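You operate a simulated robot arm through the tools that you are given. There is no shell and no other tool. Be economical: measure what you need, move in short steps, check, and stop when the job is done.

The job below is to be done with a simulated two-armed robot. You get a single attempt, and the scene is never put back.

## Task
Pick up the blue-cap tube with the smallest size on its label with one hand, pass it to the other hand and put it on the shelf under the sink bench. Set down upright: blue-cap tube.

It is judged by the outcome, as a careful person would: the job done as asked, and still so three seconds after it is handed in. It fails if anything else is knocked over, pushed out of place, dropped, spilled or broken. Lids that push on must go on centred and level and be pressed home; caps that screw on are set level and turned clockwise until they are tight.

## Robot
Two 7-joint arms with two-finger parallel grippers on one trunk, on a base that drives. Base frame: it is fixed to the floor where the robot stands at the start and does not move with it; the origin is under the middle of the robot, x ahead of it, y to its left, z up. Readings come in mm, rad, newtons and seconds.
The left shoulder is at the start at [60, 143, 839], the right one opposite. With the tool pointing down near the work surface each hand reaches from about 280 to 700 mm from the robot's upright axis, wherever it stands, measured 20 degrees to its own side. Places, roughly: shelf under the sink bench (240x20 cm) [-2460, 140, 220]. Payload 1.57 kg a hand.
The TCP of each hand is the grasp point between the finger pads, 30 mm short of the fingertips. In the tool frame z runs along the fingers and y along their closing line. Largest opening 110 mm; finger width 24, thickness 12; the body of the gripper, 48 by 112 mm, starts 78 mm behind the TCP.
Orientation is that of the tool frame in the base frame, as [roll, pitch, yaw] about the fixed x, y, z axes, in that order (R = Rz(yaw) Ry(pitch) Rx(roll)). With the fingers straight down and closing along the base's y, the tool's x points along the base's -x, its y along +y and its z along -z.

## Interface
- The arms move only by the tool jog_arm. It takes "left_increments", "right_increments" or both (then of equal length, played together; a hand with none holds still); each is a list of rows, each an object of numbers (a shift or turn left out is 0, a gripper value left out holds the last): "dx", "dy", "dz": the shift along the tool's x, y, z in units of 100 mm (1.0 is 100 mm); "rx", "ry", "rz": the turn, a rotation vector about the tool's x, y, z in units of 45 degrees (1.0 is 45 degrees). In form: [{"dx": .., "dy": .., "dz": .., "rx": .., "ry": .., "rz": ..}, ...]. A call has 1 to 10 rows; each row is the pose to reach, as a shift and turn from the pose commanded when the call began, along the tool's axes at that moment. "left_hand" and "right_hand" are, for a hand that has rows, the opening, from 0 (shut) to 1 (fully open), set as the call begins (left out, the last holds). A call with a number of a shift or a turn outside -1 to 1 is refused whole. Each row takes 0.2 s and may step no farther than 50 mm and 0.15 rad from the row before; otherwise, or with a gripper value out of range, the whole call is refused. A pose out of reach is approached as far as the arm can. The call stops where the force on the tool passes 40 N (or 10 N more than at its start, if that is more) or the arm is blocked; 0.2 s more then pass. Each finger travels about 45 mm/s and halts on what it meets, pressing with about 25 N; the grip force reading is that of the motor and also rises with nothing between the fingers. The clock runs only during rows and for 0.2 s after the last one: add rows that repeat a pose to give the fingers time. It gives the time, the measured TCP pose, the force on the tool (base axes), the opening and the grip force at its end, in the units of the frame above (readings bear some noise), with the torque about the TCP (base axes, N m) and any sound that the robot's microphone picked up.
- Cameras (640 x 400 px; columns grow to the right, rows downward): "scene" is now at [46.4, -50.7, 1478.8]; the picture's right is [-0.55, -0.83, 0.00], its down [-0.39, 0.26, -0.89] and it looks along [0.74, -0.49, -0.46] (base axes); focal length 221 px, centre (320, 200). "left" rides on the left gripper at [70, -16, -141] in its tool frame; the picture's right is [0.23, 0.97, 0.00], its down [-0.85, 0.20, -0.48] and it looks along [-0.47, 0.11, 0.88] (tool axes); focal length 222 px, centre (320, 200). "right" rides on the right gripper at [70, 16, -141] in its tool frame; the picture's right is [-0.23, 0.97, 0.00], its down [-0.86, -0.20, -0.48] and it looks along [-0.47, -0.11, 0.88] (tool axes); focal length 222 px, centre (320, 200). There is no depth. A picture from a camera that has moved, and an enlarged one, comes with that camera's place and axes in the base frame and with its lens.
- grab_frame(camera): a new picture of that camera. No time passes.
- slide_trunk(by): slides the trunk up (or, below 0, down) by that many mm; the arms and the scene camera ride with it, the base frame stays. It gives what a move gives, with no picture.
- drive_base(legs): drives the robot by 1 to 6 legs, each [ahead, left, turn to the left] in mm, mm and rad, along the robot's own axes; the way and the turn of a leg run together, so that a leg with both is an arc; at most 1500 mm and 3.142 rad a leg. The arms and the cameras ride along, it lands a little off, and it stops where it bumps. It gives what a move gives.
- head_to(pan, tilt): turns the head with the scene camera to pan (to the left, within 1.501 rad either way) and tilt (down, from -0.506 to 1.204), counted from straight ahead of the robot. It gives what a move gives.
- zoom(camera, box): a new picture of the part [left, top, right, bottom] of that camera's present view, enlarged. No time passes.
- job_done(): hands the job in; it is judged then, once.

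Work in short steps. Places have to be worked out from the pictures, the camera data and where the tool is seen: move nearer, look again, correct. Check each grasp and each placing, and mend what went wrong. You have 120 turns and 92 pictures in all, those below and enlarged ones among them. Open the grippers and draw the arms clear of the work before you hand the job in, unless the task says otherwise; then end with one line.

The tools are called after ">>>" by a JSON object that holds its "fn" and its "kwargs". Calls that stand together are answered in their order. jog_arm: Moves the arms, as the interface text tells. Its arguments: {"type":"object","properties":{"left_increments":{"type":"array","items":{"type":"object","properties":{"dx":{"type":"number"},"dy":{"type":"number"},"dz":{"type":"number"},"rx":{"type":"number"},"ry":{"type":"number"},"rz":{"type":"number"}}}},"left_hand":{"type":"number"},"right_increments":{"type":"array","items":{"type":"object","properties":{"dx":{"type":"number"},"dy":{"type":"number"},"dz":{"type":"number"},"rx":{"type":"number"},"ry":{"type":"number"},"rz":{"type":"number"}}}},"right_hand":{"type":"number"}},"required":[]} The other tools are called the same way: slide_trunk (by) slides the trunk up or down; drive_base (legs) drives the base; head_to (pan, tilt) turns the head that bears the scene camera; grab_frame (camera) takes a picture; zoom (camera, box) takes an enlarged picture of a part of a camera's view; job_done () hands the job in.

At the start:

```text
t: 0.0
left_eef_pos: [384.2, -66.8, 1000.4]
left_ee_rot: [3.141, -0.002, 3.14]
left_contact_force: [-0.2, 0.6, -0.5]
left_torque: [0.01, 0.01, -0.01]
left_grip_width: 110.2
left_grasp_force: 0.1
right_eef_pos: [396.6, -484.7, 1000.4]
right_ee_rot: [3.141, -0.002, 3.14]
right_contact_force: [0.5, 0.1, 0.7]
right_torque: [0.01, 0.01, -0.01]
right_grip_width: 109.9
right_grasp_force: 0.1
trunk travel left (down, up): [-437.0, 153.0]
robot x, y, heading: [-3.4, 1.3, -0.0]
head pan, tilt: [-0.588, 0.482]
```

scene: 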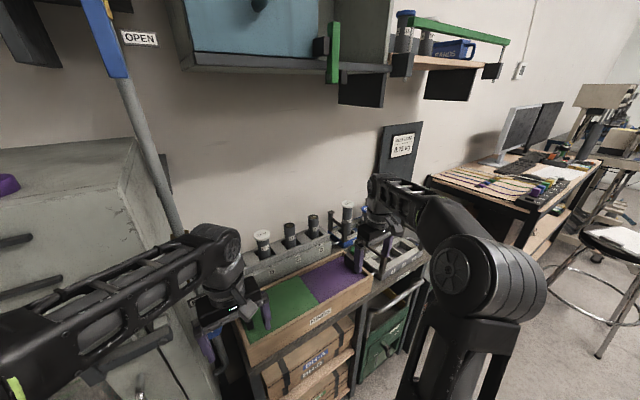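
right: 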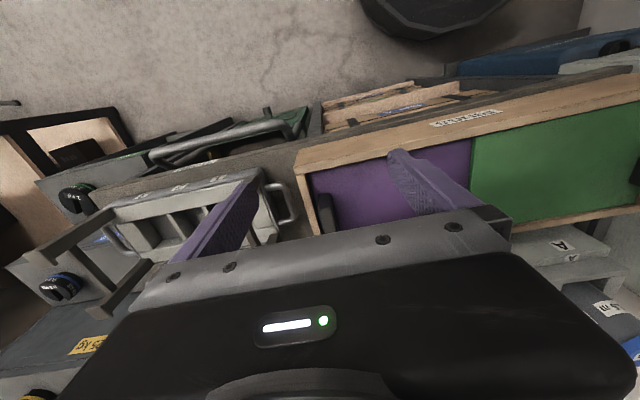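
left: 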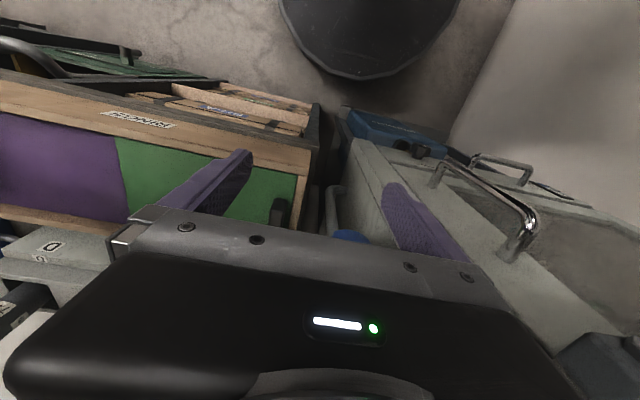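

The bench ahead holds a rack with several tubes; I zoom in to find the blue caps and labels.

>>> {"fn": "zoom", "kwargs": {"camera": "scene", "box": [220, 170, 440, 310]}}

>>> {"fn": "zoom", "kwargs": {"camera": "scene", "box": [360, 0, 540, 112]}}

```text
2.86 times, centred on (330, 240) of scene
camera zoom: at [46.4, -50.7, 1478.8], right [-0.55, -0.83, 0.0], down [-0.39, 0.26, -0.89], along [0.74, -0.49, -0.46], focal length 632 px, centre (291, 86)
```

zoom: 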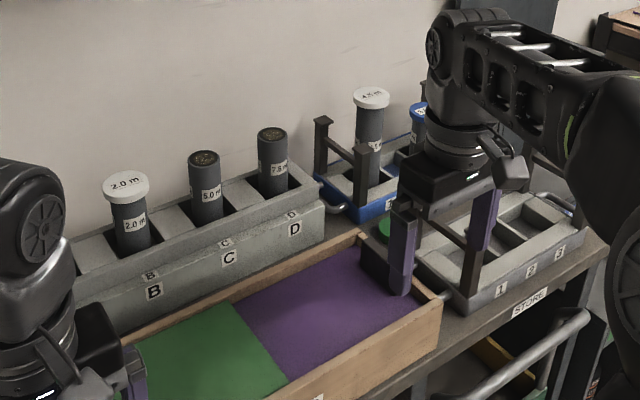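

```text
3.56 times, centred on (450, 56) of scene
camera zoom: at [46.4, -50.7, 1478.8], right [-0.55, -0.83, 0.0], down [-0.39, 0.26, -0.89], along [0.74, -0.49, -0.46], focal length 786 px, centre (-142, 712)
```

zoom: 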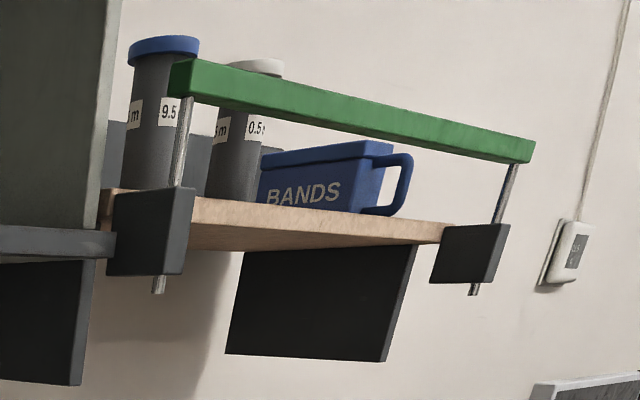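

Blue caps: one on the blue tray partly hidden, one (9.5 m) on the high shelf, and perhaps more. I look around with the head.

>>> {"fn": "head_to", "kwargs": {"pan": -0.1, "tilt": 0.5}}

>>> {"fn": "grab_frame", "kwargs": {"camera": "scene"}}

>>> {"fn": "head_to", "kwargs": {"pan": -1.1, "tilt": 0.5}}

>>> {"fn": "grab_frame", "kwargs": {"camera": "scene"}}

```text
t: 0.9
left_eef_pos: [384.7, -66.2, 999.8]
left_ee_rot: [-3.141, 0.001, -3.141]
left_contact_force: [-0.4, -0.4, -0.1]
left_torque: [-0.02, -0.01, -0.01]
left_grip_width: 109.9
left_grasp_force: 0.0
right_eef_pos: [397.9, -484.9, 999.4]
right_ee_rot: [-3.14, 0.001, -3.14]
right_contact_force: [-0.5, -0.3, 0.0]
right_torque: [-0.03, 0.0, 0.01]
right_grip_width: 110.0
right_grasp_force: 0.0
trunk travel left (down, up): [-437.0, 153.0]
robot x, y, heading: [2.9, 0.5, 0.001]
head pan, tilt: [-0.099, 0.499]
```

```text
86 pictures are left
camera scene: at [60.9, -9.1, 1477.3], right [-0.1, -0.99, 0.0], down [-0.48, 0.05, -0.88], along [0.87, -0.09, -0.48], focal length 221 px, centre (320, 200)
```

scene: 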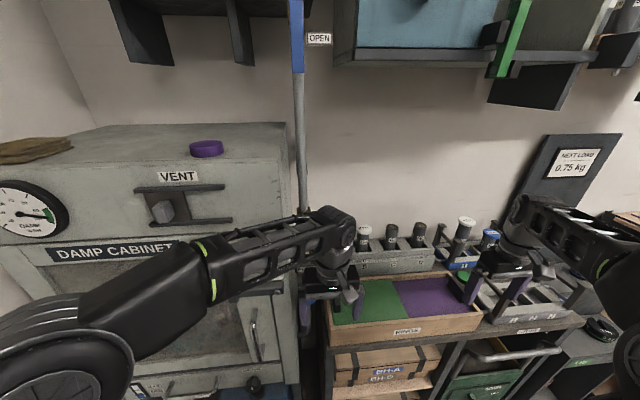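

```text
t: 2.2
left_eef_pos: [385.8, -66.1, 999.8]
left_ee_rot: [-3.141, 0.0, -3.141]
left_contact_force: [0.2, 0.2, 0.0]
left_torque: [-0.01, 0.02, 0.02]
left_grip_width: 110.0
left_grasp_force: 0.1
right_eef_pos: [397.1, -484.6, 1000.4]
right_ee_rot: [-3.139, 0.0, -3.141]
right_contact_force: [0.5, -0.4, -0.5]
right_torque: [0.07, -0.05, 0.0]
right_grip_width: 110.2
right_grasp_force: 0.2
trunk travel left (down, up): [-437.0, 153.0]
robot x, y, heading: [-0.6, 2.3, 0.005]
head pan, tilt: [-1.1, 0.499]
```

```text
85 pictures are left
camera scene: at [11.8, -81.0, 1477.3], right [-0.89, -0.45, 0.0], down [-0.22, 0.43, -0.88], along [0.4, -0.78, -0.48], focal length 221 px, centre (320, 200)
```

scene: 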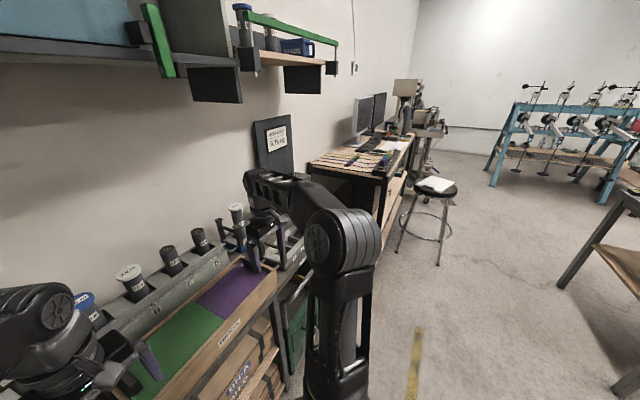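

A further blue cap is at the rack's A end, behind the left arm, and another on the blue tray. I zoom on both before moving the arms.

>>> {"fn": "zoom", "kwargs": {"camera": "scene", "box": [60, 180, 300, 330]}}

>>> {"fn": "jog_arm", "kwargs": {"left_increments": [{"dy": 0.5}, {"dy": 1.0}, {"dy": 1.0, "dx": 0.3}, {"dy": 1.0, "dx": 0.3}], "right_increments": [{"dx": 0.4, "dy": -0.2}, {"dx": 0.8, "dy": -0.4}, {"dx": 1.0, "dy": -0.6}, {"dx": 1.0, "dy": -0.6}]}}

>>> {"fn": "head_to", "kwargs": {"pan": -0.6, "tilt": 0.6}}

>>> {"fn": "grab_frame", "kwargs": {"camera": "scene"}}

```text
2.67 times, centred on (180, 255) of scene
camera zoom: at [11.8, -81.0, 1477.3], right [-0.89, -0.45, 0.0], down [-0.22, 0.43, -0.88], along [0.4, -0.78, -0.48], focal length 590 px, centre (693, 53)
```

zoom: 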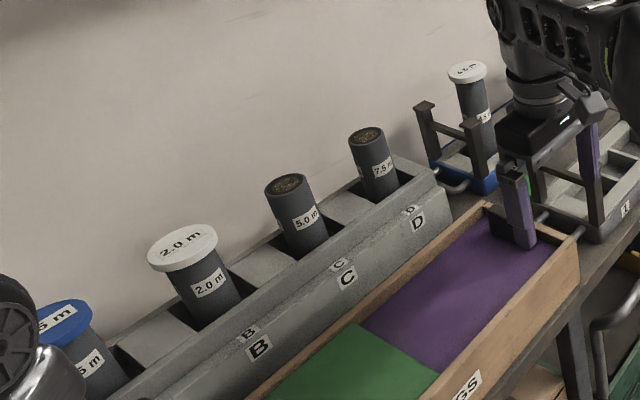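

```text
t: 2.7
left_eef_pos: [383.1, -26.5, 1000.6]
left_ee_rot: [-3.117, 0.01, 3.122]
left_contact_force: [-1.2, -11.5, -4.1]
left_torque: [0.97, -0.09, 0.14]
left_grip_width: 108.6
left_grasp_force: 0.1
right_eef_pos: [357.1, -504.6, 998.3]
right_ee_rot: [3.141, 0.002, 3.139]
right_contact_force: [0.1, 0.4, 0.4]
right_torque: [-0.09, 0.0, 0.03]
right_grip_width: 110.0
right_grasp_force: 0.0
trunk travel left (down, up): [-437.0, 153.0]
robot x, y, heading: [0.9, -0.9, -0.004]
head pan, tilt: [-1.1, 0.499]
stopped in row 2 (left hand): the force on the tool passed its limit at 100 N (the readings are from after the stop); the commanded pose is now the measured one
```

```text
t: 3.6
left_eef_pos: [383.1, -24.4, 1001.2]
left_ee_rot: [-3.119, 0.008, 3.125]
left_contact_force: [-2.7, -10.1, -8.2]
left_torque: [0.65, -0.17, 0.25]
left_grip_width: 108.4
left_grasp_force: 0.1
right_eef_pos: [356.1, -506.4, 998.8]
right_ee_rot: [-3.141, 0.003, 3.139]
right_contact_force: [0.3, 0.0, 0.3]
right_torque: [-0.02, -0.03, -0.01]
right_grip_width: 110.2
right_grasp_force: 0.1
trunk travel left (down, up): [-437.0, 153.0]
robot x, y, heading: [-4.3, -1.8, 0.002]
head pan, tilt: [-0.6, 0.6]
```

```text
83 pictures are left
camera scene: at [43.3, -51.7, 1468.1], right [-0.57, -0.82, 0.0], down [-0.47, 0.32, -0.82], along [0.68, -0.47, -0.57], focal length 221 px, centre (320, 200)
```

scene: 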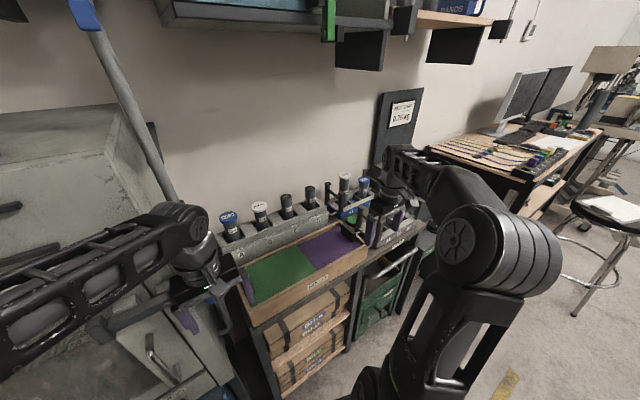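

The left finger bumped the damp cabinet's side. I back off 25 mm and raise both hands, then read the labels.

>>> {"fn": "jog_arm", "kwargs": {"left_increments": [{"dy": -0.25}, {"dy": -0.25, "dz": -0.3, "dx": 0.3}, {"dy": -0.25, "dz": -0.6, "dx": 0.7}, {"dy": -0.25, "dz": -0.8, "dx": 1.0}], "right_increments": [{"dx": 0.3, "dy": -0.3}, {"dx": 0.6, "dy": -0.6}, {"dx": 0.9, "dy": -0.9}, {"dx": 0.9, "dy": -0.9}]}}

>>> {"fn": "zoom", "kwargs": {"camera": "scene", "box": [200, 160, 440, 310]}}

>>> {"fn": "zoom", "kwargs": {"camera": "scene", "box": [205, 190, 285, 240]}}

>>> {"fn": "zoom", "kwargs": {"camera": "scene", "box": [320, 165, 400, 215]}}

```text
t: 4.6
left_eef_pos: [342.4, -46.8, 1039.4]
left_ee_rot: [-3.12, 0.012, 3.127]
left_contact_force: [0.5, 0.5, -0.7]
left_torque: [0.0, -0.04, -0.02]
left_grip_width: 110.2
left_grasp_force: 0.2
left hand out of reach, approached as far as the arm can: row 3, 4
right_eef_pos: [267.8, -596.7, 1000.9]
right_ee_rot: [-3.14, 0.0, 3.14]
right_contact_force: [-0.1, -0.2, -0.6]
right_torque: [0.0, 0.0, -0.02]
right_grip_width: 109.9
right_grasp_force: 0.1
trunk travel left (down, up): [-437.0, 153.0]
robot x, y, heading: [3.8, 0.1, -0.0]
head pan, tilt: [-0.6, 0.6]
```

```text
2.67 times, centred on (320, 235) of scene
camera zoom: at [42.9, -49.7, 1468.2], right [-0.57, -0.82, 0.0], down [-0.47, 0.32, -0.83], along [0.68, -0.47, -0.56], focal length 590 px, centre (320, 107)
```

zoom: 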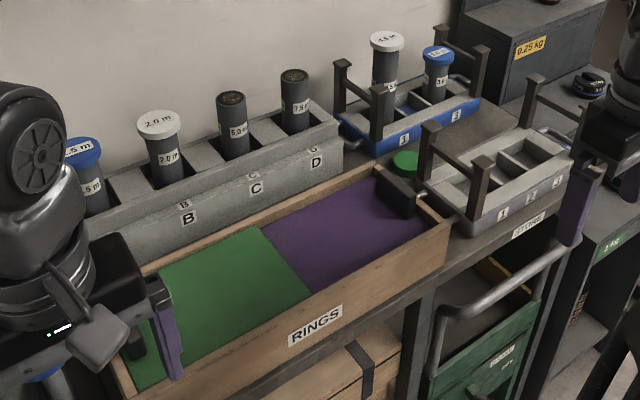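

```text
8.00 times, centred on (245, 215) of scene
camera zoom: at [42.9, -49.7, 1468.2], right [-0.57, -0.82, 0.0], down [-0.47, 0.32, -0.83], along [0.68, -0.47, -0.56], focal length 1768 px, centre (920, 80)
```

zoom: 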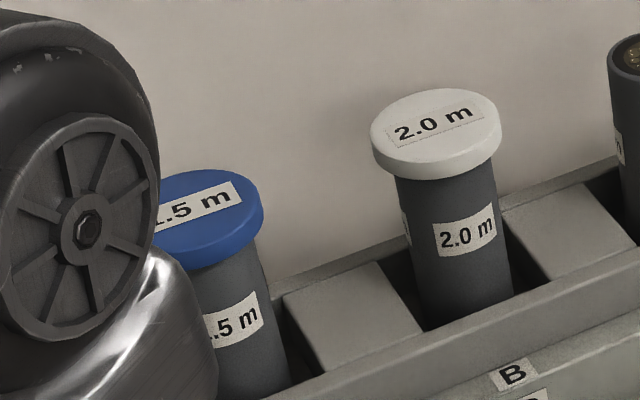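

```text
8.00 times, centred on (360, 190) of scene
camera zoom: at [42.9, -49.7, 1468.2], right [-0.57, -0.82, 0.0], down [-0.47, 0.32, -0.83], along [0.68, -0.47, -0.56], focal length 1768 px, centre (0, 280)
```

zoom: 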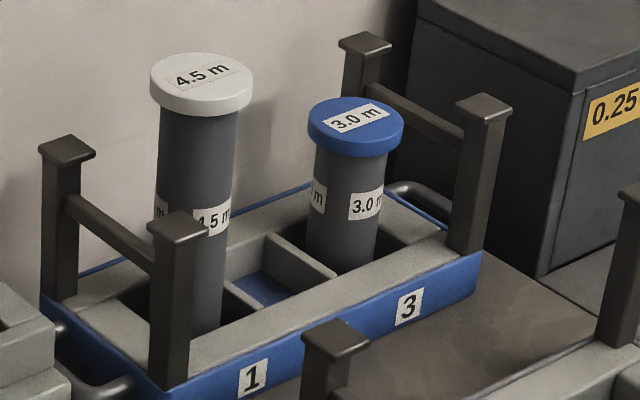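

The A-slot label reads "?.5 m", with its first digit hidden. The other blue caps are 3.0 and 9.5, so I move the left hand right and look again.

>>> {"fn": "jog_arm", "kwargs": {"left_increments": [{"dy": -0.5}, {"dy": -1.0}, {"dy": -1.0}]}}

>>> {"fn": "zoom", "kwargs": {"camera": "scene", "box": [140, 160, 300, 260]}}

>>> {"fn": "grab_frame", "kwargs": {"camera": "left"}}

```text
t: 5.4
left_eef_pos: [341.9, -96.0, 1039.7]
left_ee_rot: [-3.119, 0.016, 3.125]
left_contact_force: [-0.1, 0.3, -0.5]
left_torque: [0.02, 0.0, 0.01]
left_grip_width: 109.9
left_grasp_force: 0.0
left hand out of reach, approached as far as the arm can: row 2, 3
right_eef_pos: [267.2, -595.4, 1000.9]
right_ee_rot: [-3.141, 0.002, 3.14]
right_contact_force: [-0.3, 0.0, 0.5]
right_torque: [0.02, -0.01, 0.0]
right_grip_width: 109.8
right_grasp_force: 0.1
trunk travel left (down, up): [-437.0, 153.0]
robot x, y, heading: [0.8, -2.9, 0.001]
head pan, tilt: [-0.6, 0.6]
```

```text
4.00 times, centred on (220, 210) of scene
camera zoom: at [43.0, -50.5, 1468.2], right [-0.57, -0.82, 0.0], down [-0.47, 0.32, -0.82], along [0.68, -0.47, -0.57], focal length 884 px, centre (720, 160)
```

zoom: 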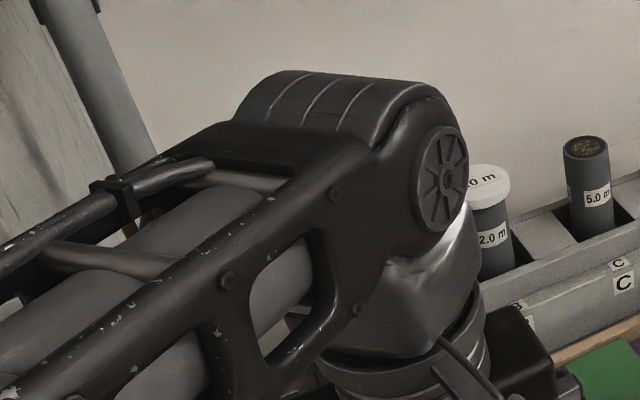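

```text
78 pictures are left
camera left: at [270.4, -106.7, 1181.1], right [-0.21, 0.98, -0.03], down [0.85, 0.2, 0.48], along [0.48, 0.08, -0.87], focal length 222 px, centre (320, 200)
```

left: 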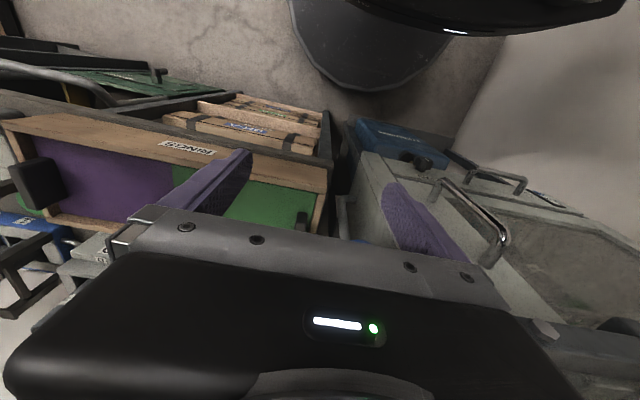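

The hand still blocks the view. I drive back 300 mm for a clear look at the whole bench.

>>> {"fn": "drive_base", "kwargs": {"legs": [[-300, 0, 0]]}}

>>> {"fn": "head_to", "kwargs": {"pan": -0.45, "tilt": 0.5}}

>>> {"fn": "grab_frame", "kwargs": {"camera": "scene"}}

```text
t: 7.4
left_eef_pos: [42.9, -93.0, 1040.5]
left_ee_rot: [-3.119, 0.013, 3.135]
left_contact_force: [-1.2, -0.5, 0.2]
left_torque: [-0.01, -0.04, 0.0]
left_grip_width: 109.9
left_grasp_force: 0.0
right_eef_pos: [-28.5, -595.1, 1000.4]
right_ee_rot: [-3.14, 0.003, -3.135]
right_contact_force: [-0.5, -0.1, -0.3]
right_torque: [0.0, -0.03, -0.01]
right_grip_width: 109.9
right_grasp_force: 0.0
trunk travel left (down, up): [-437.0, 153.0]
robot x, y, heading: [-299.5, -3.3, 0.012]
head pan, tilt: [-0.6, 0.6]
```

```text
t: 8.1
left_eef_pos: [44.5, -93.2, 1040.1]
left_ee_rot: [-3.118, 0.013, 3.134]
left_contact_force: [0.3, -1.3, 0.5]
left_torque: [0.0, -0.01, -0.03]
left_grip_width: 110.2
left_grasp_force: 0.1
right_eef_pos: [-27.8, -596.1, 1001.5]
right_ee_rot: [-3.138, 0.003, -3.134]
right_contact_force: [-0.2, -0.4, -0.4]
right_torque: [-0.02, -0.02, 0.02]
right_grip_width: 109.9
right_grasp_force: 0.1
trunk travel left (down, up): [-437.0, 153.0]
robot x, y, heading: [-299.0, 2.6, 0.007]
head pan, tilt: [-0.45, 0.499]
```

```text
77 pictures are left
camera scene: at [-247.3, -40.3, 1477.2], right [-0.43, -0.9, 0.0], down [-0.43, 0.21, -0.88], along [0.79, -0.38, -0.48], focal length 221 px, centre (320, 200)
```

scene: 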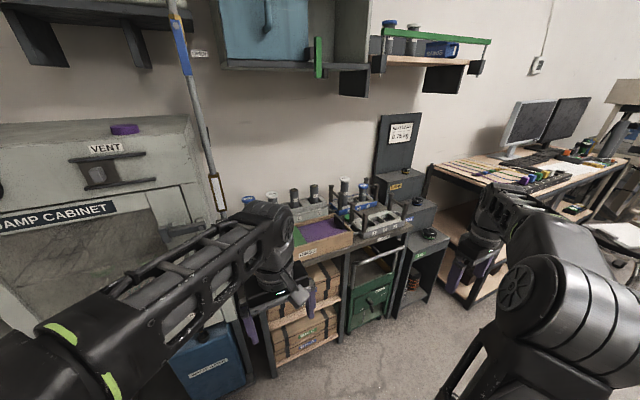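

Now there is free room, so I move the left hand left and lower.

>>> {"fn": "jog_arm", "kwargs": {"left_increments": [{"dy": 0.3, "dz": 0.3}, {"dy": 0.6, "dz": 0.6}, {"dy": 0.9, "dz": 0.9}, {"dy": 1.0, "dz": 1.0}]}}

>>> {"fn": "zoom", "kwargs": {"camera": "scene", "box": [220, 160, 340, 235]}}

```text
t: 9.1
left_eef_pos: [45.6, 4.7, 938.3]
left_ee_rot: [-3.119, 0.014, 3.134]
left_contact_force: [-0.1, -0.6, 0.4]
left_torque: [-0.03, -0.01, 0.0]
left_grip_width: 110.1
left_grasp_force: 0.1
right_eef_pos: [-27.9, -594.5, 1000.6]
right_ee_rot: [-3.141, 0.001, -3.135]
right_contact_force: [0.6, -0.7, 0.2]
right_torque: [0.0, 0.01, -0.01]
right_grip_width: 109.9
right_grasp_force: 0.0
trunk travel left (down, up): [-437.0, 153.0]
robot x, y, heading: [-299.5, -5.2, 0.006]
head pan, tilt: [-0.45, 0.499]
```

```text
5.33 times, centred on (280, 198) of scene
camera zoom: at [-247.1, -40.1, 1477.3], right [-0.43, -0.9, 0.0], down [-0.43, 0.21, -0.88], along [0.79, -0.38, -0.48], focal length 1179 px, centre (533, 213)
```

zoom: 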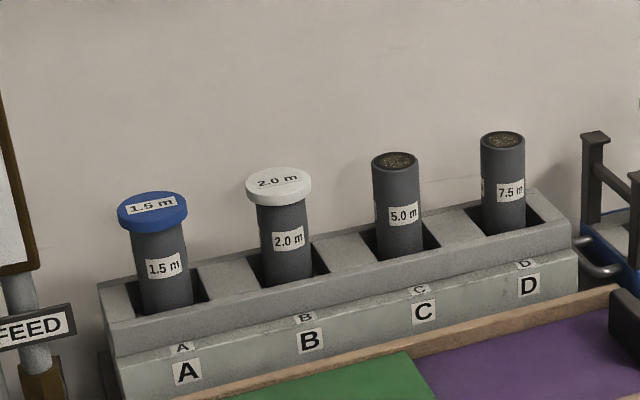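

The target candidate is the blue "1.5 m" tube at slot A, which I estimate at about (756,-140) with its top at z≈960. Before committing I check the high shelf and the sides of the room for other blue caps.

>>> {"fn": "zoom", "kwargs": {"camera": "scene", "box": [360, 10, 520, 110]}}

>>> {"fn": "head_to", "kwargs": {"pan": 1.3, "tilt": 0.4}}

>>> {"fn": "grab_frame", "kwargs": {"camera": "scene"}}

>>> {"fn": "head_to", "kwargs": {"pan": -1.4, "tilt": 0.4}}

>>> {"fn": "grab_frame", "kwargs": {"camera": "scene"}}

```text
4.00 times, centred on (440, 60) of scene
camera zoom: at [-247.1, -40.1, 1477.3], right [-0.43, -0.9, 0.0], down [-0.43, 0.21, -0.88], along [0.79, -0.38, -0.48], focal length 884 px, centre (-160, 760)
```

zoom: 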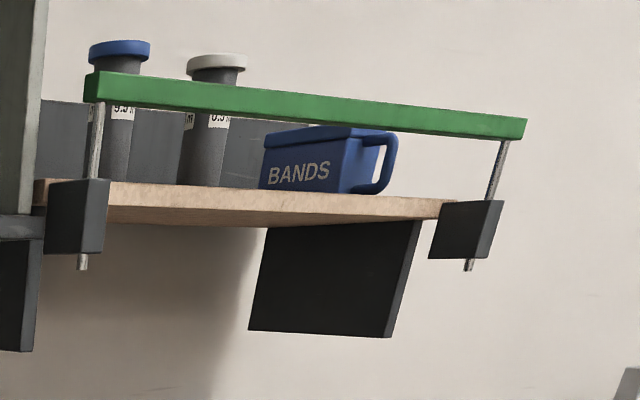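

```text
t: 10.9
left_eef_pos: [45.4, 4.3, 939.8]
left_ee_rot: [-3.12, 0.013, 3.136]
left_contact_force: [0.0, 0.4, 0.0]
left_torque: [-0.01, -0.01, 0.01]
left_grip_width: 110.1
left_grasp_force: 0.0
right_eef_pos: [-28.1, -595.9, 1001.0]
right_ee_rot: [-3.139, 0.001, -3.135]
right_contact_force: [-0.1, 0.3, -0.1]
right_torque: [0.0, -0.01, -0.03]
right_grip_width: 110.0
right_grasp_force: 0.0
trunk travel left (down, up): [-437.0, 153.0]
robot x, y, heading: [-295.5, 2.2, 0.008]
head pan, tilt: [1.3, 0.4]
```

```text
74 pictures are left
camera scene: at [-305.2, 88.3, 1486.4], right [0.97, -0.26, 0.0], down [-0.1, -0.38, -0.92], along [0.24, 0.89, -0.39], focal length 221 px, centre (320, 200)
```

scene: 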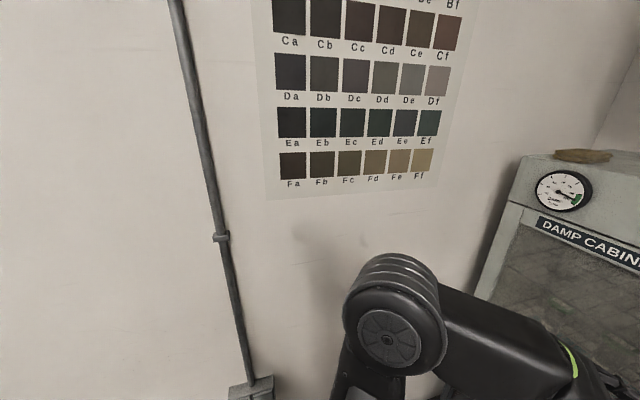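

```text
t: 13.3
left_eef_pos: [44.9, 4.8, 940.1]
left_ee_rot: [-3.119, 0.011, 3.136]
left_contact_force: [0.7, 0.1, 0.3]
left_torque: [0.0, 0.01, 0.01]
left_grip_width: 109.7
left_grasp_force: 0.1
right_eef_pos: [-28.7, -595.1, 1000.8]
right_ee_rot: [3.142, 0.003, -3.134]
right_contact_force: [0.1, -0.2, -0.4]
right_torque: [0.02, 0.04, 0.0]
right_grip_width: 110.2
right_grasp_force: 0.0
trunk travel left (down, up): [-437.0, 153.0]
robot x, y, heading: [-301.9, -3.3, -0.0]
head pan, tilt: [-1.4, 0.4]
```

```text
73 pictures are left
camera scene: at [-312.9, -92.3, 1486.4], right [-0.98, -0.18, 0.0], down [-0.07, 0.38, -0.92], along [0.16, -0.91, -0.39], focal length 221 px, centre (320, 200)
```

scene: 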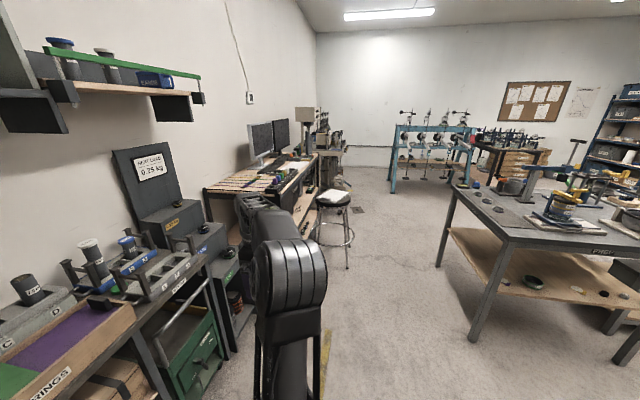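

The 1.5 m tube is the smallest blue one. I raise the trunk and strafe right, then approach the bench.

>>> {"fn": "slide_trunk", "kwargs": {"by": 120}}

>>> {"fn": "drive_base", "kwargs": {"legs": [[0, -310, 0], [300, 0, 0]]}}

>>> {"fn": "head_to", "kwargs": {"pan": 0.15, "tilt": 0.8}}

>>> {"fn": "grab_frame", "kwargs": {"camera": "scene"}}

```text
t: 14.8
left_eef_pos: [45.9, 5.6, 1059.6]
left_ee_rot: [-3.119, 0.013, 3.134]
left_contact_force: [-0.3, -0.2, -0.1]
left_torque: [0.01, -0.01, 0.03]
left_grip_width: 110.1
left_grasp_force: 0.0
right_eef_pos: [-28.5, -594.1, 1121.1]
right_ee_rot: [-3.141, 0.002, -3.135]
right_contact_force: [-0.3, 0.0, 0.0]
right_torque: [-0.02, 0.03, 0.0]
right_grip_width: 110.0
right_grasp_force: 0.2
trunk travel left (down, up): [-557.0, 33.0]
robot x, y, heading: [-300.6, -3.9, 0.005]
head pan, tilt: [-1.4, 0.4]
```

```text
t: 18.5
left_eef_pos: [343.0, -308.7, 1059.0]
left_ee_rot: [-3.119, 0.013, 3.126]
left_contact_force: [-0.1, 0.0, 0.0]
left_torque: [-0.01, 0.0, -0.04]
left_grip_width: 110.0
left_grasp_force: 0.1
right_eef_pos: [264.9, -907.8, 1120.8]
right_ee_rot: [-3.14, -0.001, 3.138]
right_contact_force: [0.5, 0.8, -0.4]
right_torque: [-0.02, 0.04, 0.0]
right_grip_width: 110.1
right_grasp_force: 0.1
trunk travel left (down, up): [-557.0, 33.0]
robot x, y, heading: [-2.2, -310.1, 0.0]
head pan, tilt: [-1.4, 0.4]
```

```text
t: 20.1
left_eef_pos: [342.3, -308.6, 1059.3]
left_ee_rot: [-3.119, 0.01, 3.127]
left_contact_force: [-1.0, 0.1, -0.1]
left_torque: [0.0, 0.0, 0.0]
left_grip_width: 110.5
left_grasp_force: 0.1
right_eef_pos: [264.4, -906.4, 1121.3]
right_ee_rot: [-3.138, 0.001, 3.139]
right_contact_force: [0.5, 0.4, 0.6]
right_torque: [0.03, 0.04, -0.04]
right_grip_width: 109.9
right_grasp_force: 0.1
trunk travel left (down, up): [-557.0, 33.0]
robot x, y, heading: [-1.0, -309.4, -0.004]
head pan, tilt: [0.15, 0.799]
```

```text
72 pictures are left
camera scene: at [47.5, -299.3, 1571.3], right [0.15, -0.99, 0.0], down [-0.71, -0.11, -0.7], along [0.69, 0.1, -0.72], focal length 221 px, centre (320, 200)
```

scene: 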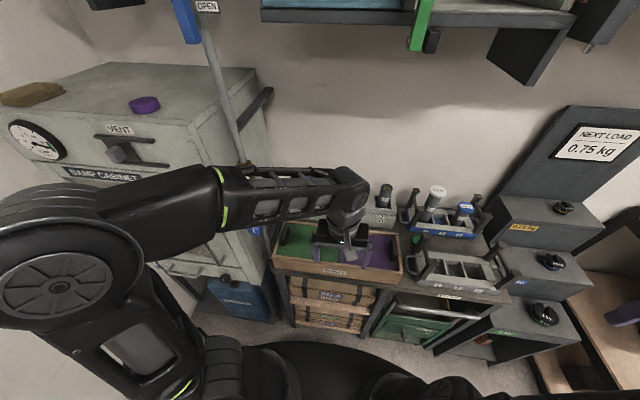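

The base front is around x≈300 and the bench front is at about 420. I drive ahead 70 mm, then extend the left hand above the rack.

>>> {"fn": "drive_base", "kwargs": {"legs": [[70, 0, 0]]}}

>>> {"fn": "jog_arm", "kwargs": {"left_increments": [{"dx": -0.4, "dy": 0.2}, {"dx": -0.8, "dy": 0.4}, {"dx": -1.0, "dy": 0.7}]}}

>>> {"fn": "jog_arm", "kwargs": {"left_increments": [{"dx": -0.4, "dy": 0.2}, {"dx": -0.8, "dy": 0.4}, {"dx": -1.0, "dy": 0.7}]}}

>>> {"fn": "grab_frame", "kwargs": {"camera": "left"}}

>>> {"fn": "grab_frame", "kwargs": {"camera": "scene"}}

```text
t: 21.2
left_eef_pos: [413.6, -309.2, 1058.8]
left_ee_rot: [-3.119, 0.011, 3.127]
left_contact_force: [0.4, -0.1, 0.9]
left_torque: [0.0, 0.04, 0.02]
left_grip_width: 109.7
left_grasp_force: 0.0
right_eef_pos: [336.2, -907.3, 1120.4]
right_ee_rot: [-3.138, 0.0, 3.141]
right_contact_force: [1.2, -0.2, -0.3]
right_torque: [0.0, 0.01, 0.0]
right_grip_width: 110.0
right_grasp_force: 0.0
trunk travel left (down, up): [-557.0, 33.0]
robot x, y, heading: [68.0, -310.2, 0.001]
head pan, tilt: [0.15, 0.799]
```

```text
t: 22.0
left_eef_pos: [516.3, -239.6, 1055.8]
left_ee_rot: [-3.117, 0.013, 3.127]
left_contact_force: [0.5, 0.0, -1.0]
left_torque: [-0.01, 0.0, 0.0]
left_grip_width: 110.3
left_grasp_force: 0.1
right_eef_pos: [334.6, -906.5, 1121.4]
right_ee_rot: [-3.141, 0.002, 3.14]
right_contact_force: [0.4, 0.4, 0.0]
right_torque: [-0.01, 0.01, 0.0]
right_grip_width: 110.1
right_grasp_force: 0.2
trunk travel left (down, up): [-557.0, 33.0]
robot x, y, heading: [66.2, -308.7, -0.002]
head pan, tilt: [0.15, 0.799]
```

```text
t: 22.8
left_eef_pos: [614.2, -168.3, 1056.7]
left_ee_rot: [-3.118, 0.012, 3.128]
left_contact_force: [0.3, -0.1, 0.1]
left_torque: [-0.01, 0.0, -0.01]
left_grip_width: 110.1
left_grasp_force: 0.0
right_eef_pos: [335.5, -906.8, 1121.4]
right_ee_rot: [-3.14, 0.0, -3.141]
right_contact_force: [0.0, -0.2, 0.8]
right_torque: [0.01, 0.01, 0.0]
right_grip_width: 110.1
right_grasp_force: 0.0
trunk travel left (down, up): [-557.0, 33.0]
robot x, y, heading: [66.8, -307.9, -0.003]
head pan, tilt: [0.15, 0.799]
```

```text
71 pictures are left
camera left: at [543.1, -180.1, 1197.3], right [-0.21, 0.98, -0.03], down [0.85, 0.2, 0.48], along [0.48, 0.08, -0.87], focal length 222 px, centre (320, 200)
```

left: 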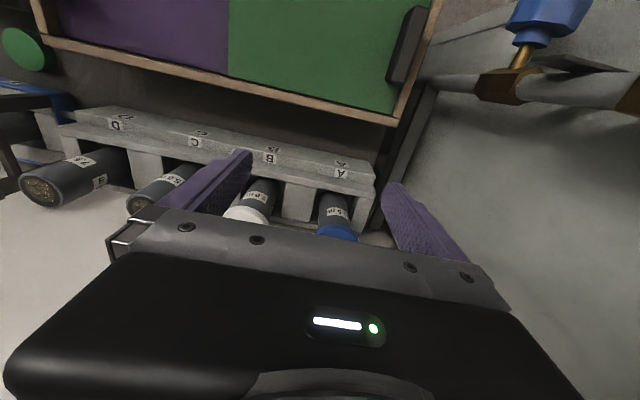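

```text
70 pictures are left
camera scene: at [117.8, -298.1, 1571.3], right [0.15, -0.99, 0.0], down [-0.71, -0.11, -0.7], along [0.69, 0.1, -0.72], focal length 221 px, centre (320, 200)
```

scene: 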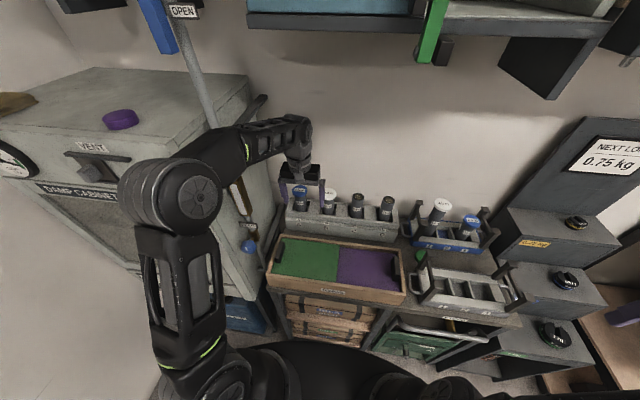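

The left hand is 140 mm short of tube A. I zoom the scene view to refine its position.

>>> {"fn": "zoom", "kwargs": {"camera": "scene", "box": [260, 150, 420, 250]}}

```text
4.00 times, centred on (340, 200) of scene
camera zoom: at [117.8, -298.1, 1571.3], right [0.15, -0.99, 0.0], down [-0.71, -0.11, -0.7], along [0.69, 0.1, -0.72], focal length 884 px, centre (240, 200)
```

zoom: 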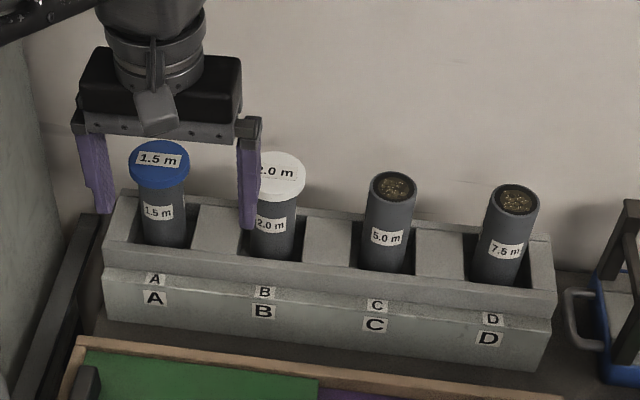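

Triangulated with a checked camera model, tube A is at about (717,-130), its top at z≈985 and the rack top at ≈887. I move above it with the opening slightly narrowed.

>>> {"fn": "jog_arm", "kwargs": {"left_increments": [{"dx": -0.4, "dy": 0.2}, {"dx": -0.8, "dy": 0.38}, {"dx": -1.0, "dy": 0.38}, {"dx": -1.0, "dy": 0.38}], "left_hand": 0.88}}

>>> {"fn": "grab_frame", "kwargs": {"camera": "left"}}

>>> {"fn": "zoom", "kwargs": {"camera": "scene", "box": [260, 140, 420, 240]}}

```text
t: 23.8
left_eef_pos: [694.8, -132.8, 1059.1]
left_ee_rot: [-3.12, 0.011, 3.128]
left_contact_force: [1.1, 0.0, 0.1]
left_torque: [-0.02, 0.0, 0.0]
left_grip_width: 97.0
left_grasp_force: 0.2
left hand out of reach, approached as far as the arm can: row 3, 4
right_eef_pos: [334.3, -907.1, 1119.7]
right_ee_rot: [-3.14, -0.001, -3.14]
right_contact_force: [0.3, 0.3, 0.4]
right_torque: [0.02, 0.03, -0.01]
right_grip_width: 110.0
right_grasp_force: 0.0
trunk travel left (down, up): [-557.0, 33.0]
robot x, y, heading: [64.5, -312.3, -0.001]
head pan, tilt: [0.15, 0.799]
```

```text
68 pictures are left
camera left: at [623.5, -144.3, 1199.9], right [-0.21, 0.98, -0.03], down [0.85, 0.2, 0.48], along [0.48, 0.08, -0.87], focal length 222 px, centre (320, 200)
```

left: 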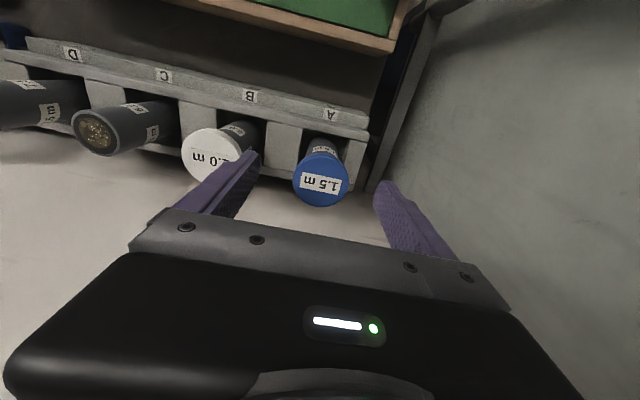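

```text
4.00 times, centred on (340, 190) of scene
camera zoom: at [117.6, -299.3, 1571.3], right [0.15, -0.99, 0.0], down [-0.71, -0.11, -0.7], along [0.69, 0.1, -0.72], focal length 884 px, centre (240, 240)
```

zoom: 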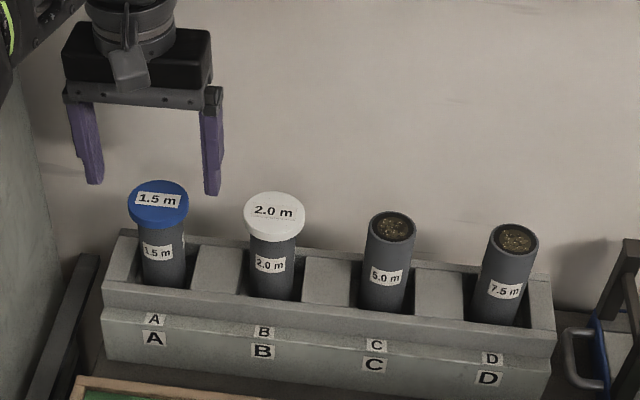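

The left camera confirms the cap centre at about (718,-130,985). The hand stopped at x=695 at full reach, so I drive 35 mm ahead.

>>> {"fn": "drive_base", "kwargs": {"legs": [[35, 0, 0]]}}

>>> {"fn": "grab_frame", "kwargs": {"camera": "left"}}

```text
t: 24.6
left_eef_pos: [731.1, -133.1, 1058.0]
left_ee_rot: [-3.119, 0.011, 3.127]
left_contact_force: [0.9, -0.3, -0.2]
left_torque: [0.0, 0.05, -0.03]
left_grip_width: 97.0
left_grasp_force: 0.1
right_eef_pos: [371.0, -906.5, 1120.1]
right_ee_rot: [-3.141, -0.002, 3.141]
right_contact_force: [1.2, 0.2, -0.4]
right_torque: [-0.03, 0.08, 0.01]
right_grip_width: 109.9
right_grasp_force: 0.1
trunk travel left (down, up): [-557.0, 33.0]
robot x, y, heading: [98.5, -310.5, 0.002]
head pan, tilt: [0.15, 0.799]
```

```text
66 pictures are left
camera left: at [659.5, -144.4, 1198.9], right [-0.21, 0.98, -0.03], down [0.85, 0.2, 0.48], along [0.48, 0.08, -0.88], focal length 222 px, centre (320, 200)
```

left: 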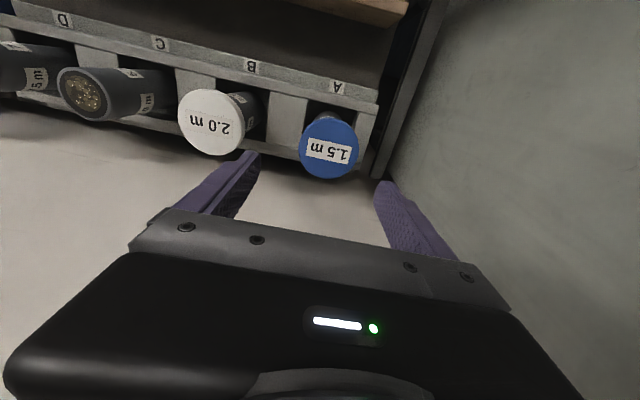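

The cap is at about (719,-130) and the TCP at (731,-133). I make a small correction first and check where the hand lands.

>>> {"fn": "jog_arm", "kwargs": {"left_increments": [{"dx": 0.12, "dy": 0.03}, {"dx": 0.12, "dy": 0.03}]}}

```text
t: 25.2
left_eef_pos: [717.9, -129.6, 1058.3]
left_ee_rot: [-3.119, 0.012, 3.125]
left_contact_force: [-0.6, 0.1, -1.0]
left_torque: [0.02, 0.0, 0.0]
left_grip_width: 96.8
left_grasp_force: 0.1
right_eef_pos: [369.3, -908.6, 1120.3]
right_ee_rot: [3.141, 0.0, 3.141]
right_contact_force: [0.2, 0.1, -0.1]
right_torque: [0.0, 0.04, -0.01]
right_grip_width: 110.1
right_grasp_force: 0.1
trunk travel left (down, up): [-557.0, 33.0]
robot x, y, heading: [98.2, -310.4, 0.001]
head pan, tilt: [0.15, 0.799]
```

The hand is centred. I descend 100 mm, straightening the slight roll.

>>> {"fn": "jog_arm", "kwargs": {"left_increments": [{"dz": 0.3, "dy": 0.008, "rx": -0.029}, {"dz": 0.6, "dy": 0.016, "rx": -0.029}, {"dz": 0.9, "dy": 0.024, "rx": -0.029}, {"dz": 1.0, "dy": 0.027, "rx": -0.029}]}}

>>> {"fn": "grab_frame", "kwargs": {"camera": "left"}}

>>> {"fn": "zoom", "kwargs": {"camera": "scene", "box": [250, 140, 410, 240]}}

```text
t: 26.2
left_eef_pos: [718.5, -129.1, 959.5]
left_ee_rot: [3.141, 0.014, 3.127]
left_contact_force: [0.1, 0.0, -0.4]
left_torque: [0.02, -0.01, 0.0]
left_grip_width: 96.8
left_grasp_force: 0.0
right_eef_pos: [368.2, -907.4, 1121.9]
right_ee_rot: [-3.139, 0.001, -3.142]
right_contact_force: [-0.6, -0.8, -0.5]
right_torque: [-0.02, -0.01, 0.01]
right_grip_width: 110.1
right_grasp_force: 0.1
trunk travel left (down, up): [-557.0, 33.0]
robot x, y, heading: [102.8, -311.1, 0.001]
head pan, tilt: [0.15, 0.799]
```

```text
65 pictures are left
camera left: at [646.5, -143.7, 1100.2], right [-0.21, 0.98, 0.0], down [0.85, 0.19, 0.49], along [0.48, 0.1, -0.87], focal length 222 px, centre (320, 200)
```

left: 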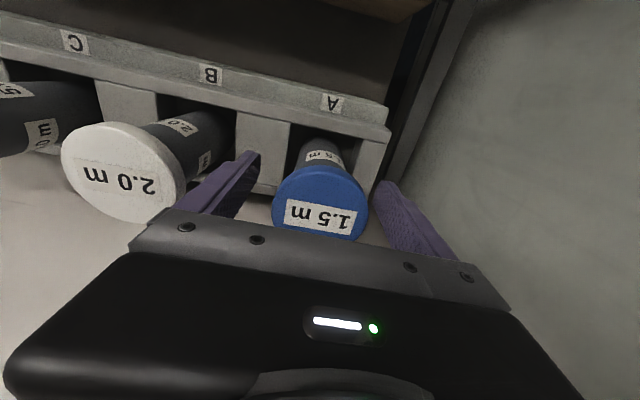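

```text
4.00 times, centred on (330, 190) of scene
camera zoom: at [151.5, -299.2, 1571.3], right [0.15, -0.99, 0.0], down [-0.71, -0.11, -0.7], along [0.69, 0.1, -0.72], focal length 884 px, centre (280, 240)
```

zoom: 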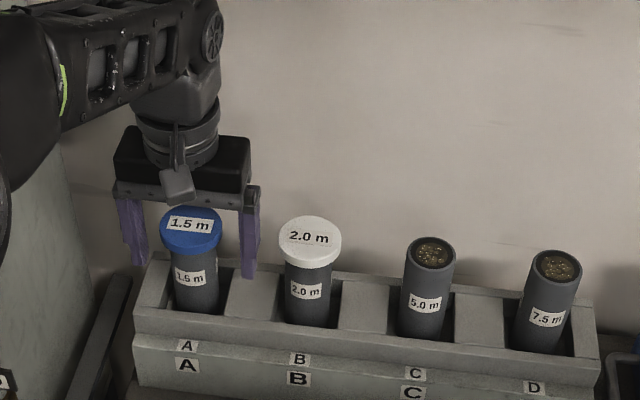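

The alignment is good. I go down the last 28 mm and close on the tube body below the cap.

>>> {"fn": "jog_arm", "kwargs": {"left_increments": [{"dz": 0.15}, {"dz": 0.28}, {"dz": 0.28}]}}

>>> {"fn": "jog_arm", "kwargs": {"left_increments": [{"dz": 0}, {"dz": 0}, {"dz": 0}, {"dz": 0}, {"dz": 0}, {"dz": 0}], "left_hand": 0.0}}

>>> {"fn": "zoom", "kwargs": {"camera": "scene", "box": [250, 140, 410, 240]}}

```text
t: 27.0
left_eef_pos: [718.4, -129.6, 931.0]
left_ee_rot: [-3.14, 0.011, 3.127]
left_contact_force: [0.6, -0.3, -0.8]
left_torque: [-0.03, -0.02, -0.02]
left_grip_width: 96.9
left_grasp_force: 0.0
right_eef_pos: [367.5, -907.4, 1119.3]
right_ee_rot: [3.141, 0.003, -3.141]
right_contact_force: [-0.6, -0.5, -0.1]
right_torque: [0.01, -0.01, 0.01]
right_grip_width: 110.1
right_grasp_force: 0.0
trunk travel left (down, up): [-557.0, 33.0]
robot x, y, heading: [105.0, -311.4, 0.003]
head pan, tilt: [0.15, 0.799]
```

```text
t: 28.4
left_eef_pos: [718.4, -128.3, 930.9]
left_ee_rot: [-3.141, 0.012, 3.126]
left_contact_force: [0.2, 1.1, -0.6]
left_torque: [-0.03, 0.0, -0.03]
left_grip_width: 58.7
left_grasp_force: 24.9
right_eef_pos: [368.8, -906.9, 1120.2]
right_ee_rot: [-3.14, 0.001, -3.142]
right_contact_force: [0.2, -0.1, -0.5]
right_torque: [0.0, -0.03, -0.01]
right_grip_width: 109.8
right_grasp_force: 0.2
trunk travel left (down, up): [-557.0, 33.0]
robot x, y, heading: [103.6, -310.5, -0.002]
head pan, tilt: [0.15, 0.799]
```

```text
4.00 times, centred on (330, 190) of scene
camera zoom: at [151.7, -299.2, 1571.3], right [0.15, -0.99, 0.0], down [-0.71, -0.11, -0.7], along [0.69, 0.1, -0.72], focal length 884 px, centre (280, 240)
```

zoom: 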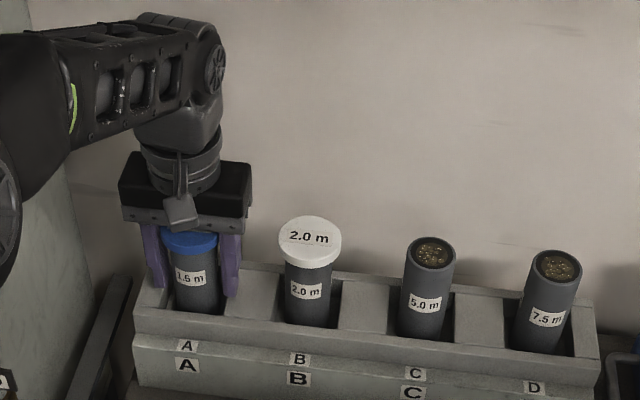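

The opening stopped at 58.7 mm, so the fingers likely rest on the cap rim. I lift 15 mm carefully to check that cap and tube come up together.

>>> {"fn": "jog_arm", "kwargs": {"left_increments": [{"dz": -0.08}, {"dz": -0.16}, {"dz": -0.16}]}}

>>> {"fn": "zoom", "kwargs": {"camera": "scene", "box": [250, 150, 346, 210]}}

```text
t: 29.2
left_eef_pos: [719.1, -130.0, 946.7]
left_ee_rot: [-3.14, 0.011, 3.129]
left_contact_force: [0.0, 0.0, -2.0]
left_torque: [-0.02, 0.01, -0.02]
left_grip_width: 58.3
left_grasp_force: 25.0
right_eef_pos: [369.7, -907.5, 1119.7]
right_ee_rot: [-3.141, 0.0, -3.141]
right_contact_force: [0.4, 0.3, -0.9]
right_torque: [-0.04, -0.01, -0.01]
right_grip_width: 110.1
right_grasp_force: 0.1
trunk travel left (down, up): [-557.0, 33.0]
robot x, y, heading: [98.4, -309.9, -0.001]
head pan, tilt: [0.15, 0.799]
```

```text
6.67 times, centred on (298, 180) of scene
camera zoom: at [151.9, -299.2, 1571.3], right [0.15, -0.99, 0.0], down [-0.71, -0.11, -0.7], along [0.69, 0.1, -0.72], focal length 1474 px, centre (467, 333)
```

zoom: 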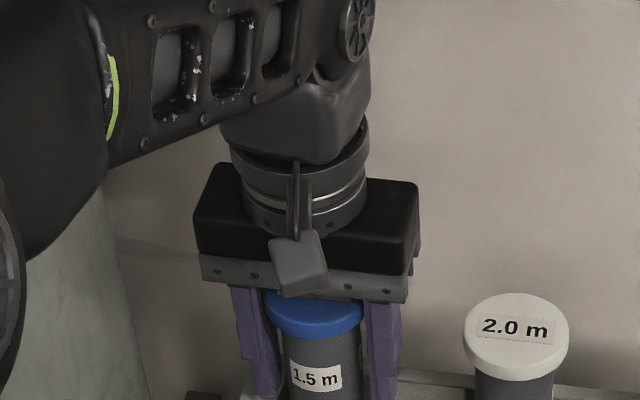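

Tube and cap rise as one, with about 2 N of weight. I lift another 100 mm and look.

>>> {"fn": "jog_arm", "kwargs": {"left_increments": [{"dz": -0.3}, {"dz": -0.6}, {"dz": -0.9}, {"dz": -1.0}]}}

>>> {"fn": "zoom", "kwargs": {"camera": "scene", "box": [230, 110, 390, 210]}}

```text
t: 30.2
left_eef_pos: [717.4, -129.1, 1047.0]
left_ee_rot: [3.141, 0.011, 3.129]
left_contact_force: [-0.8, -0.2, -2.5]
left_torque: [0.03, -0.01, -0.01]
left_grip_width: 58.5
left_grasp_force: 25.0
right_eef_pos: [368.2, -906.5, 1119.2]
right_ee_rot: [-3.141, 0.001, 3.142]
right_contact_force: [-0.4, -0.1, 0.1]
right_torque: [0.02, 0.0, -0.03]
right_grip_width: 110.2
right_grasp_force: 0.0
trunk travel left (down, up): [-557.0, 33.0]
robot x, y, heading: [102.0, -310.5, -0.002]
head pan, tilt: [0.15, 0.799]
```

```text
4.00 times, centred on (310, 160) of scene
camera zoom: at [152.0, -299.2, 1571.3], right [0.15, -0.99, 0.0], down [-0.71, -0.11, -0.7], along [0.69, 0.1, -0.72], focal length 884 px, centre (360, 360)
```

zoom: 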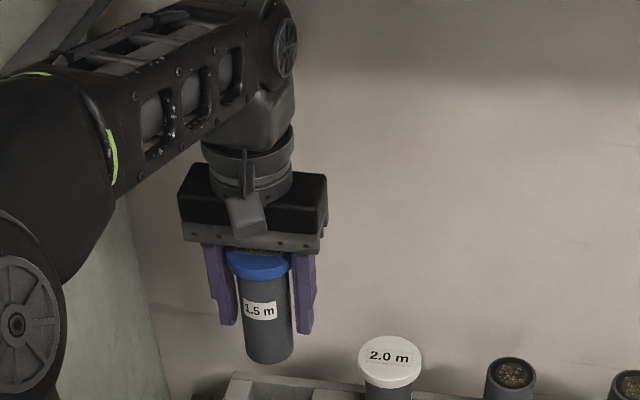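

The tube is clear of the rack, with its bottom at z≈988 and about 113 mm long overall. I back the robot straight away from the bench.

>>> {"fn": "drive_base", "kwargs": {"legs": [[-550, 0, 0]]}}

>>> {"fn": "head_to", "kwargs": {"pan": 0.0, "tilt": 0.7}}

>>> {"fn": "grab_frame", "kwargs": {"camera": "scene"}}

```text
t: 33.3
left_eef_pos: [174.3, -130.7, 1047.5]
left_ee_rot: [3.141, 0.013, 3.123]
left_contact_force: [-0.8, -0.1, -2.8]
left_torque: [0.01, -0.01, 0.01]
left_grip_width: 58.0
left_grasp_force: 25.2
right_eef_pos: [-176.5, -906.3, 1120.3]
right_ee_rot: [-3.141, 0.001, 3.137]
right_contact_force: [-0.1, -0.6, -0.6]
right_torque: [0.03, -0.03, -0.02]
right_grip_width: 109.9
right_grasp_force: 0.1
trunk travel left (down, up): [-557.0, 33.0]
robot x, y, heading: [-437.8, -310.5, -0.005]
head pan, tilt: [0.15, 0.799]
```

```text
t: 34.0
left_eef_pos: [176.0, -129.0, 1046.0]
left_ee_rot: [-3.14, 0.01, 3.123]
left_contact_force: [0.0, 0.0, -2.6]
left_torque: [0.03, 0.04, 0.01]
left_grip_width: 58.3
left_grasp_force: 24.8
right_eef_pos: [-175.4, -905.7, 1120.6]
right_ee_rot: [-3.139, 0.0, 3.136]
right_contact_force: [0.8, 0.4, 0.6]
right_torque: [-0.04, 0.03, 0.0]
right_grip_width: 110.2
right_grasp_force: 0.1
trunk travel left (down, up): [-557.0, 33.0]
robot x, y, heading: [-440.1, -305.2, -0.005]
head pan, tilt: [0.0, 0.7]
```

```text
60 pictures are left
camera scene: at [-384.5, -309.9, 1579.5], right [0.0, -1.0, 0.0], down [-0.64, 0.0, -0.76], along [0.76, 0.0, -0.64], focal length 221 px, centre (320, 200)
```

scene: 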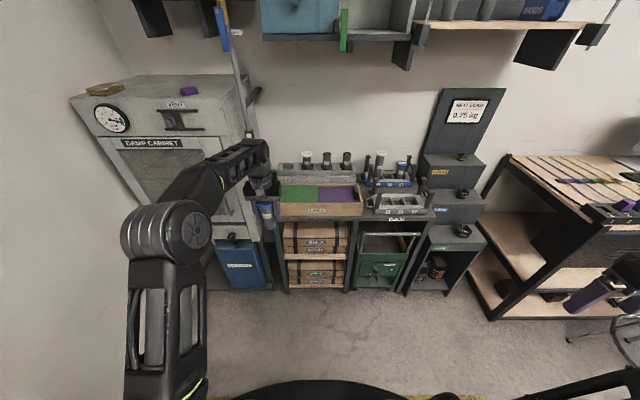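

Clear of the bench, I bring the tube to the front of the robot while turning the left hand 90° so its fingers close fore-aft. That leaves the tube's sides free for the right hand.

>>> {"fn": "jog_arm", "kwargs": {"left_increments": [{"dx": 0.1, "dy": -0.15, "rz": 0.1667}, {"dx": 0.2, "dy": -0.3, "rz": 0.3333}, {"dx": 0.3, "dy": -0.45, "rz": 0.5}, {"dx": 0.4, "dy": -0.6, "rz": 0.6667}, {"dx": 0.5, "dy": -0.75, "rz": 0.8333}, {"dx": 0.6, "dy": -0.9, "rz": 1.0}]}}

>>> {"fn": "jog_arm", "kwargs": {"left_increments": [{"rz": 0.1667}, {"rz": 0.3333}, {"rz": 0.5}, {"rz": 0.6667}, {"rz": 0.8333}, {"rz": 1.0}]}}

```text
t: 35.4
left_eef_pos: [113.6, -219.2, 1045.8]
left_ee_rot: [3.133, 0.009, 2.336]
left_contact_force: [-0.1, -0.3, -3.1]
left_torque: [0.02, 0.01, -0.03]
left_grip_width: 58.1
left_grasp_force: 25.1
right_eef_pos: [-175.0, -908.2, 1121.3]
right_ee_rot: [3.142, 0.002, 3.135]
right_contact_force: [0.3, 0.4, 0.3]
right_torque: [0.03, -0.01, -0.02]
right_grip_width: 110.0
right_grasp_force: 0.0
trunk travel left (down, up): [-557.0, 33.0]
robot x, y, heading: [-442.6, -308.7, -0.006]
head pan, tilt: [0.0, 0.7]
```

```text
t: 36.8
left_eef_pos: [113.1, -218.7, 1046.0]
left_ee_rot: [3.129, 0.001, 1.551]
left_contact_force: [-0.3, 0.2, -2.1]
left_torque: [-0.02, -0.01, 0.01]
left_grip_width: 58.4
left_grasp_force: 25.0
right_eef_pos: [-175.0, -906.8, 1120.7]
right_ee_rot: [-3.139, -0.002, 3.135]
right_contact_force: [0.0, 0.7, 0.2]
right_torque: [0.01, -0.02, 0.0]
right_grip_width: 109.8
right_grasp_force: 0.1
trunk travel left (down, up): [-557.0, 33.0]
robot x, y, heading: [-437.6, -311.7, -0.001]
head pan, tilt: [0.0, 0.7]
```

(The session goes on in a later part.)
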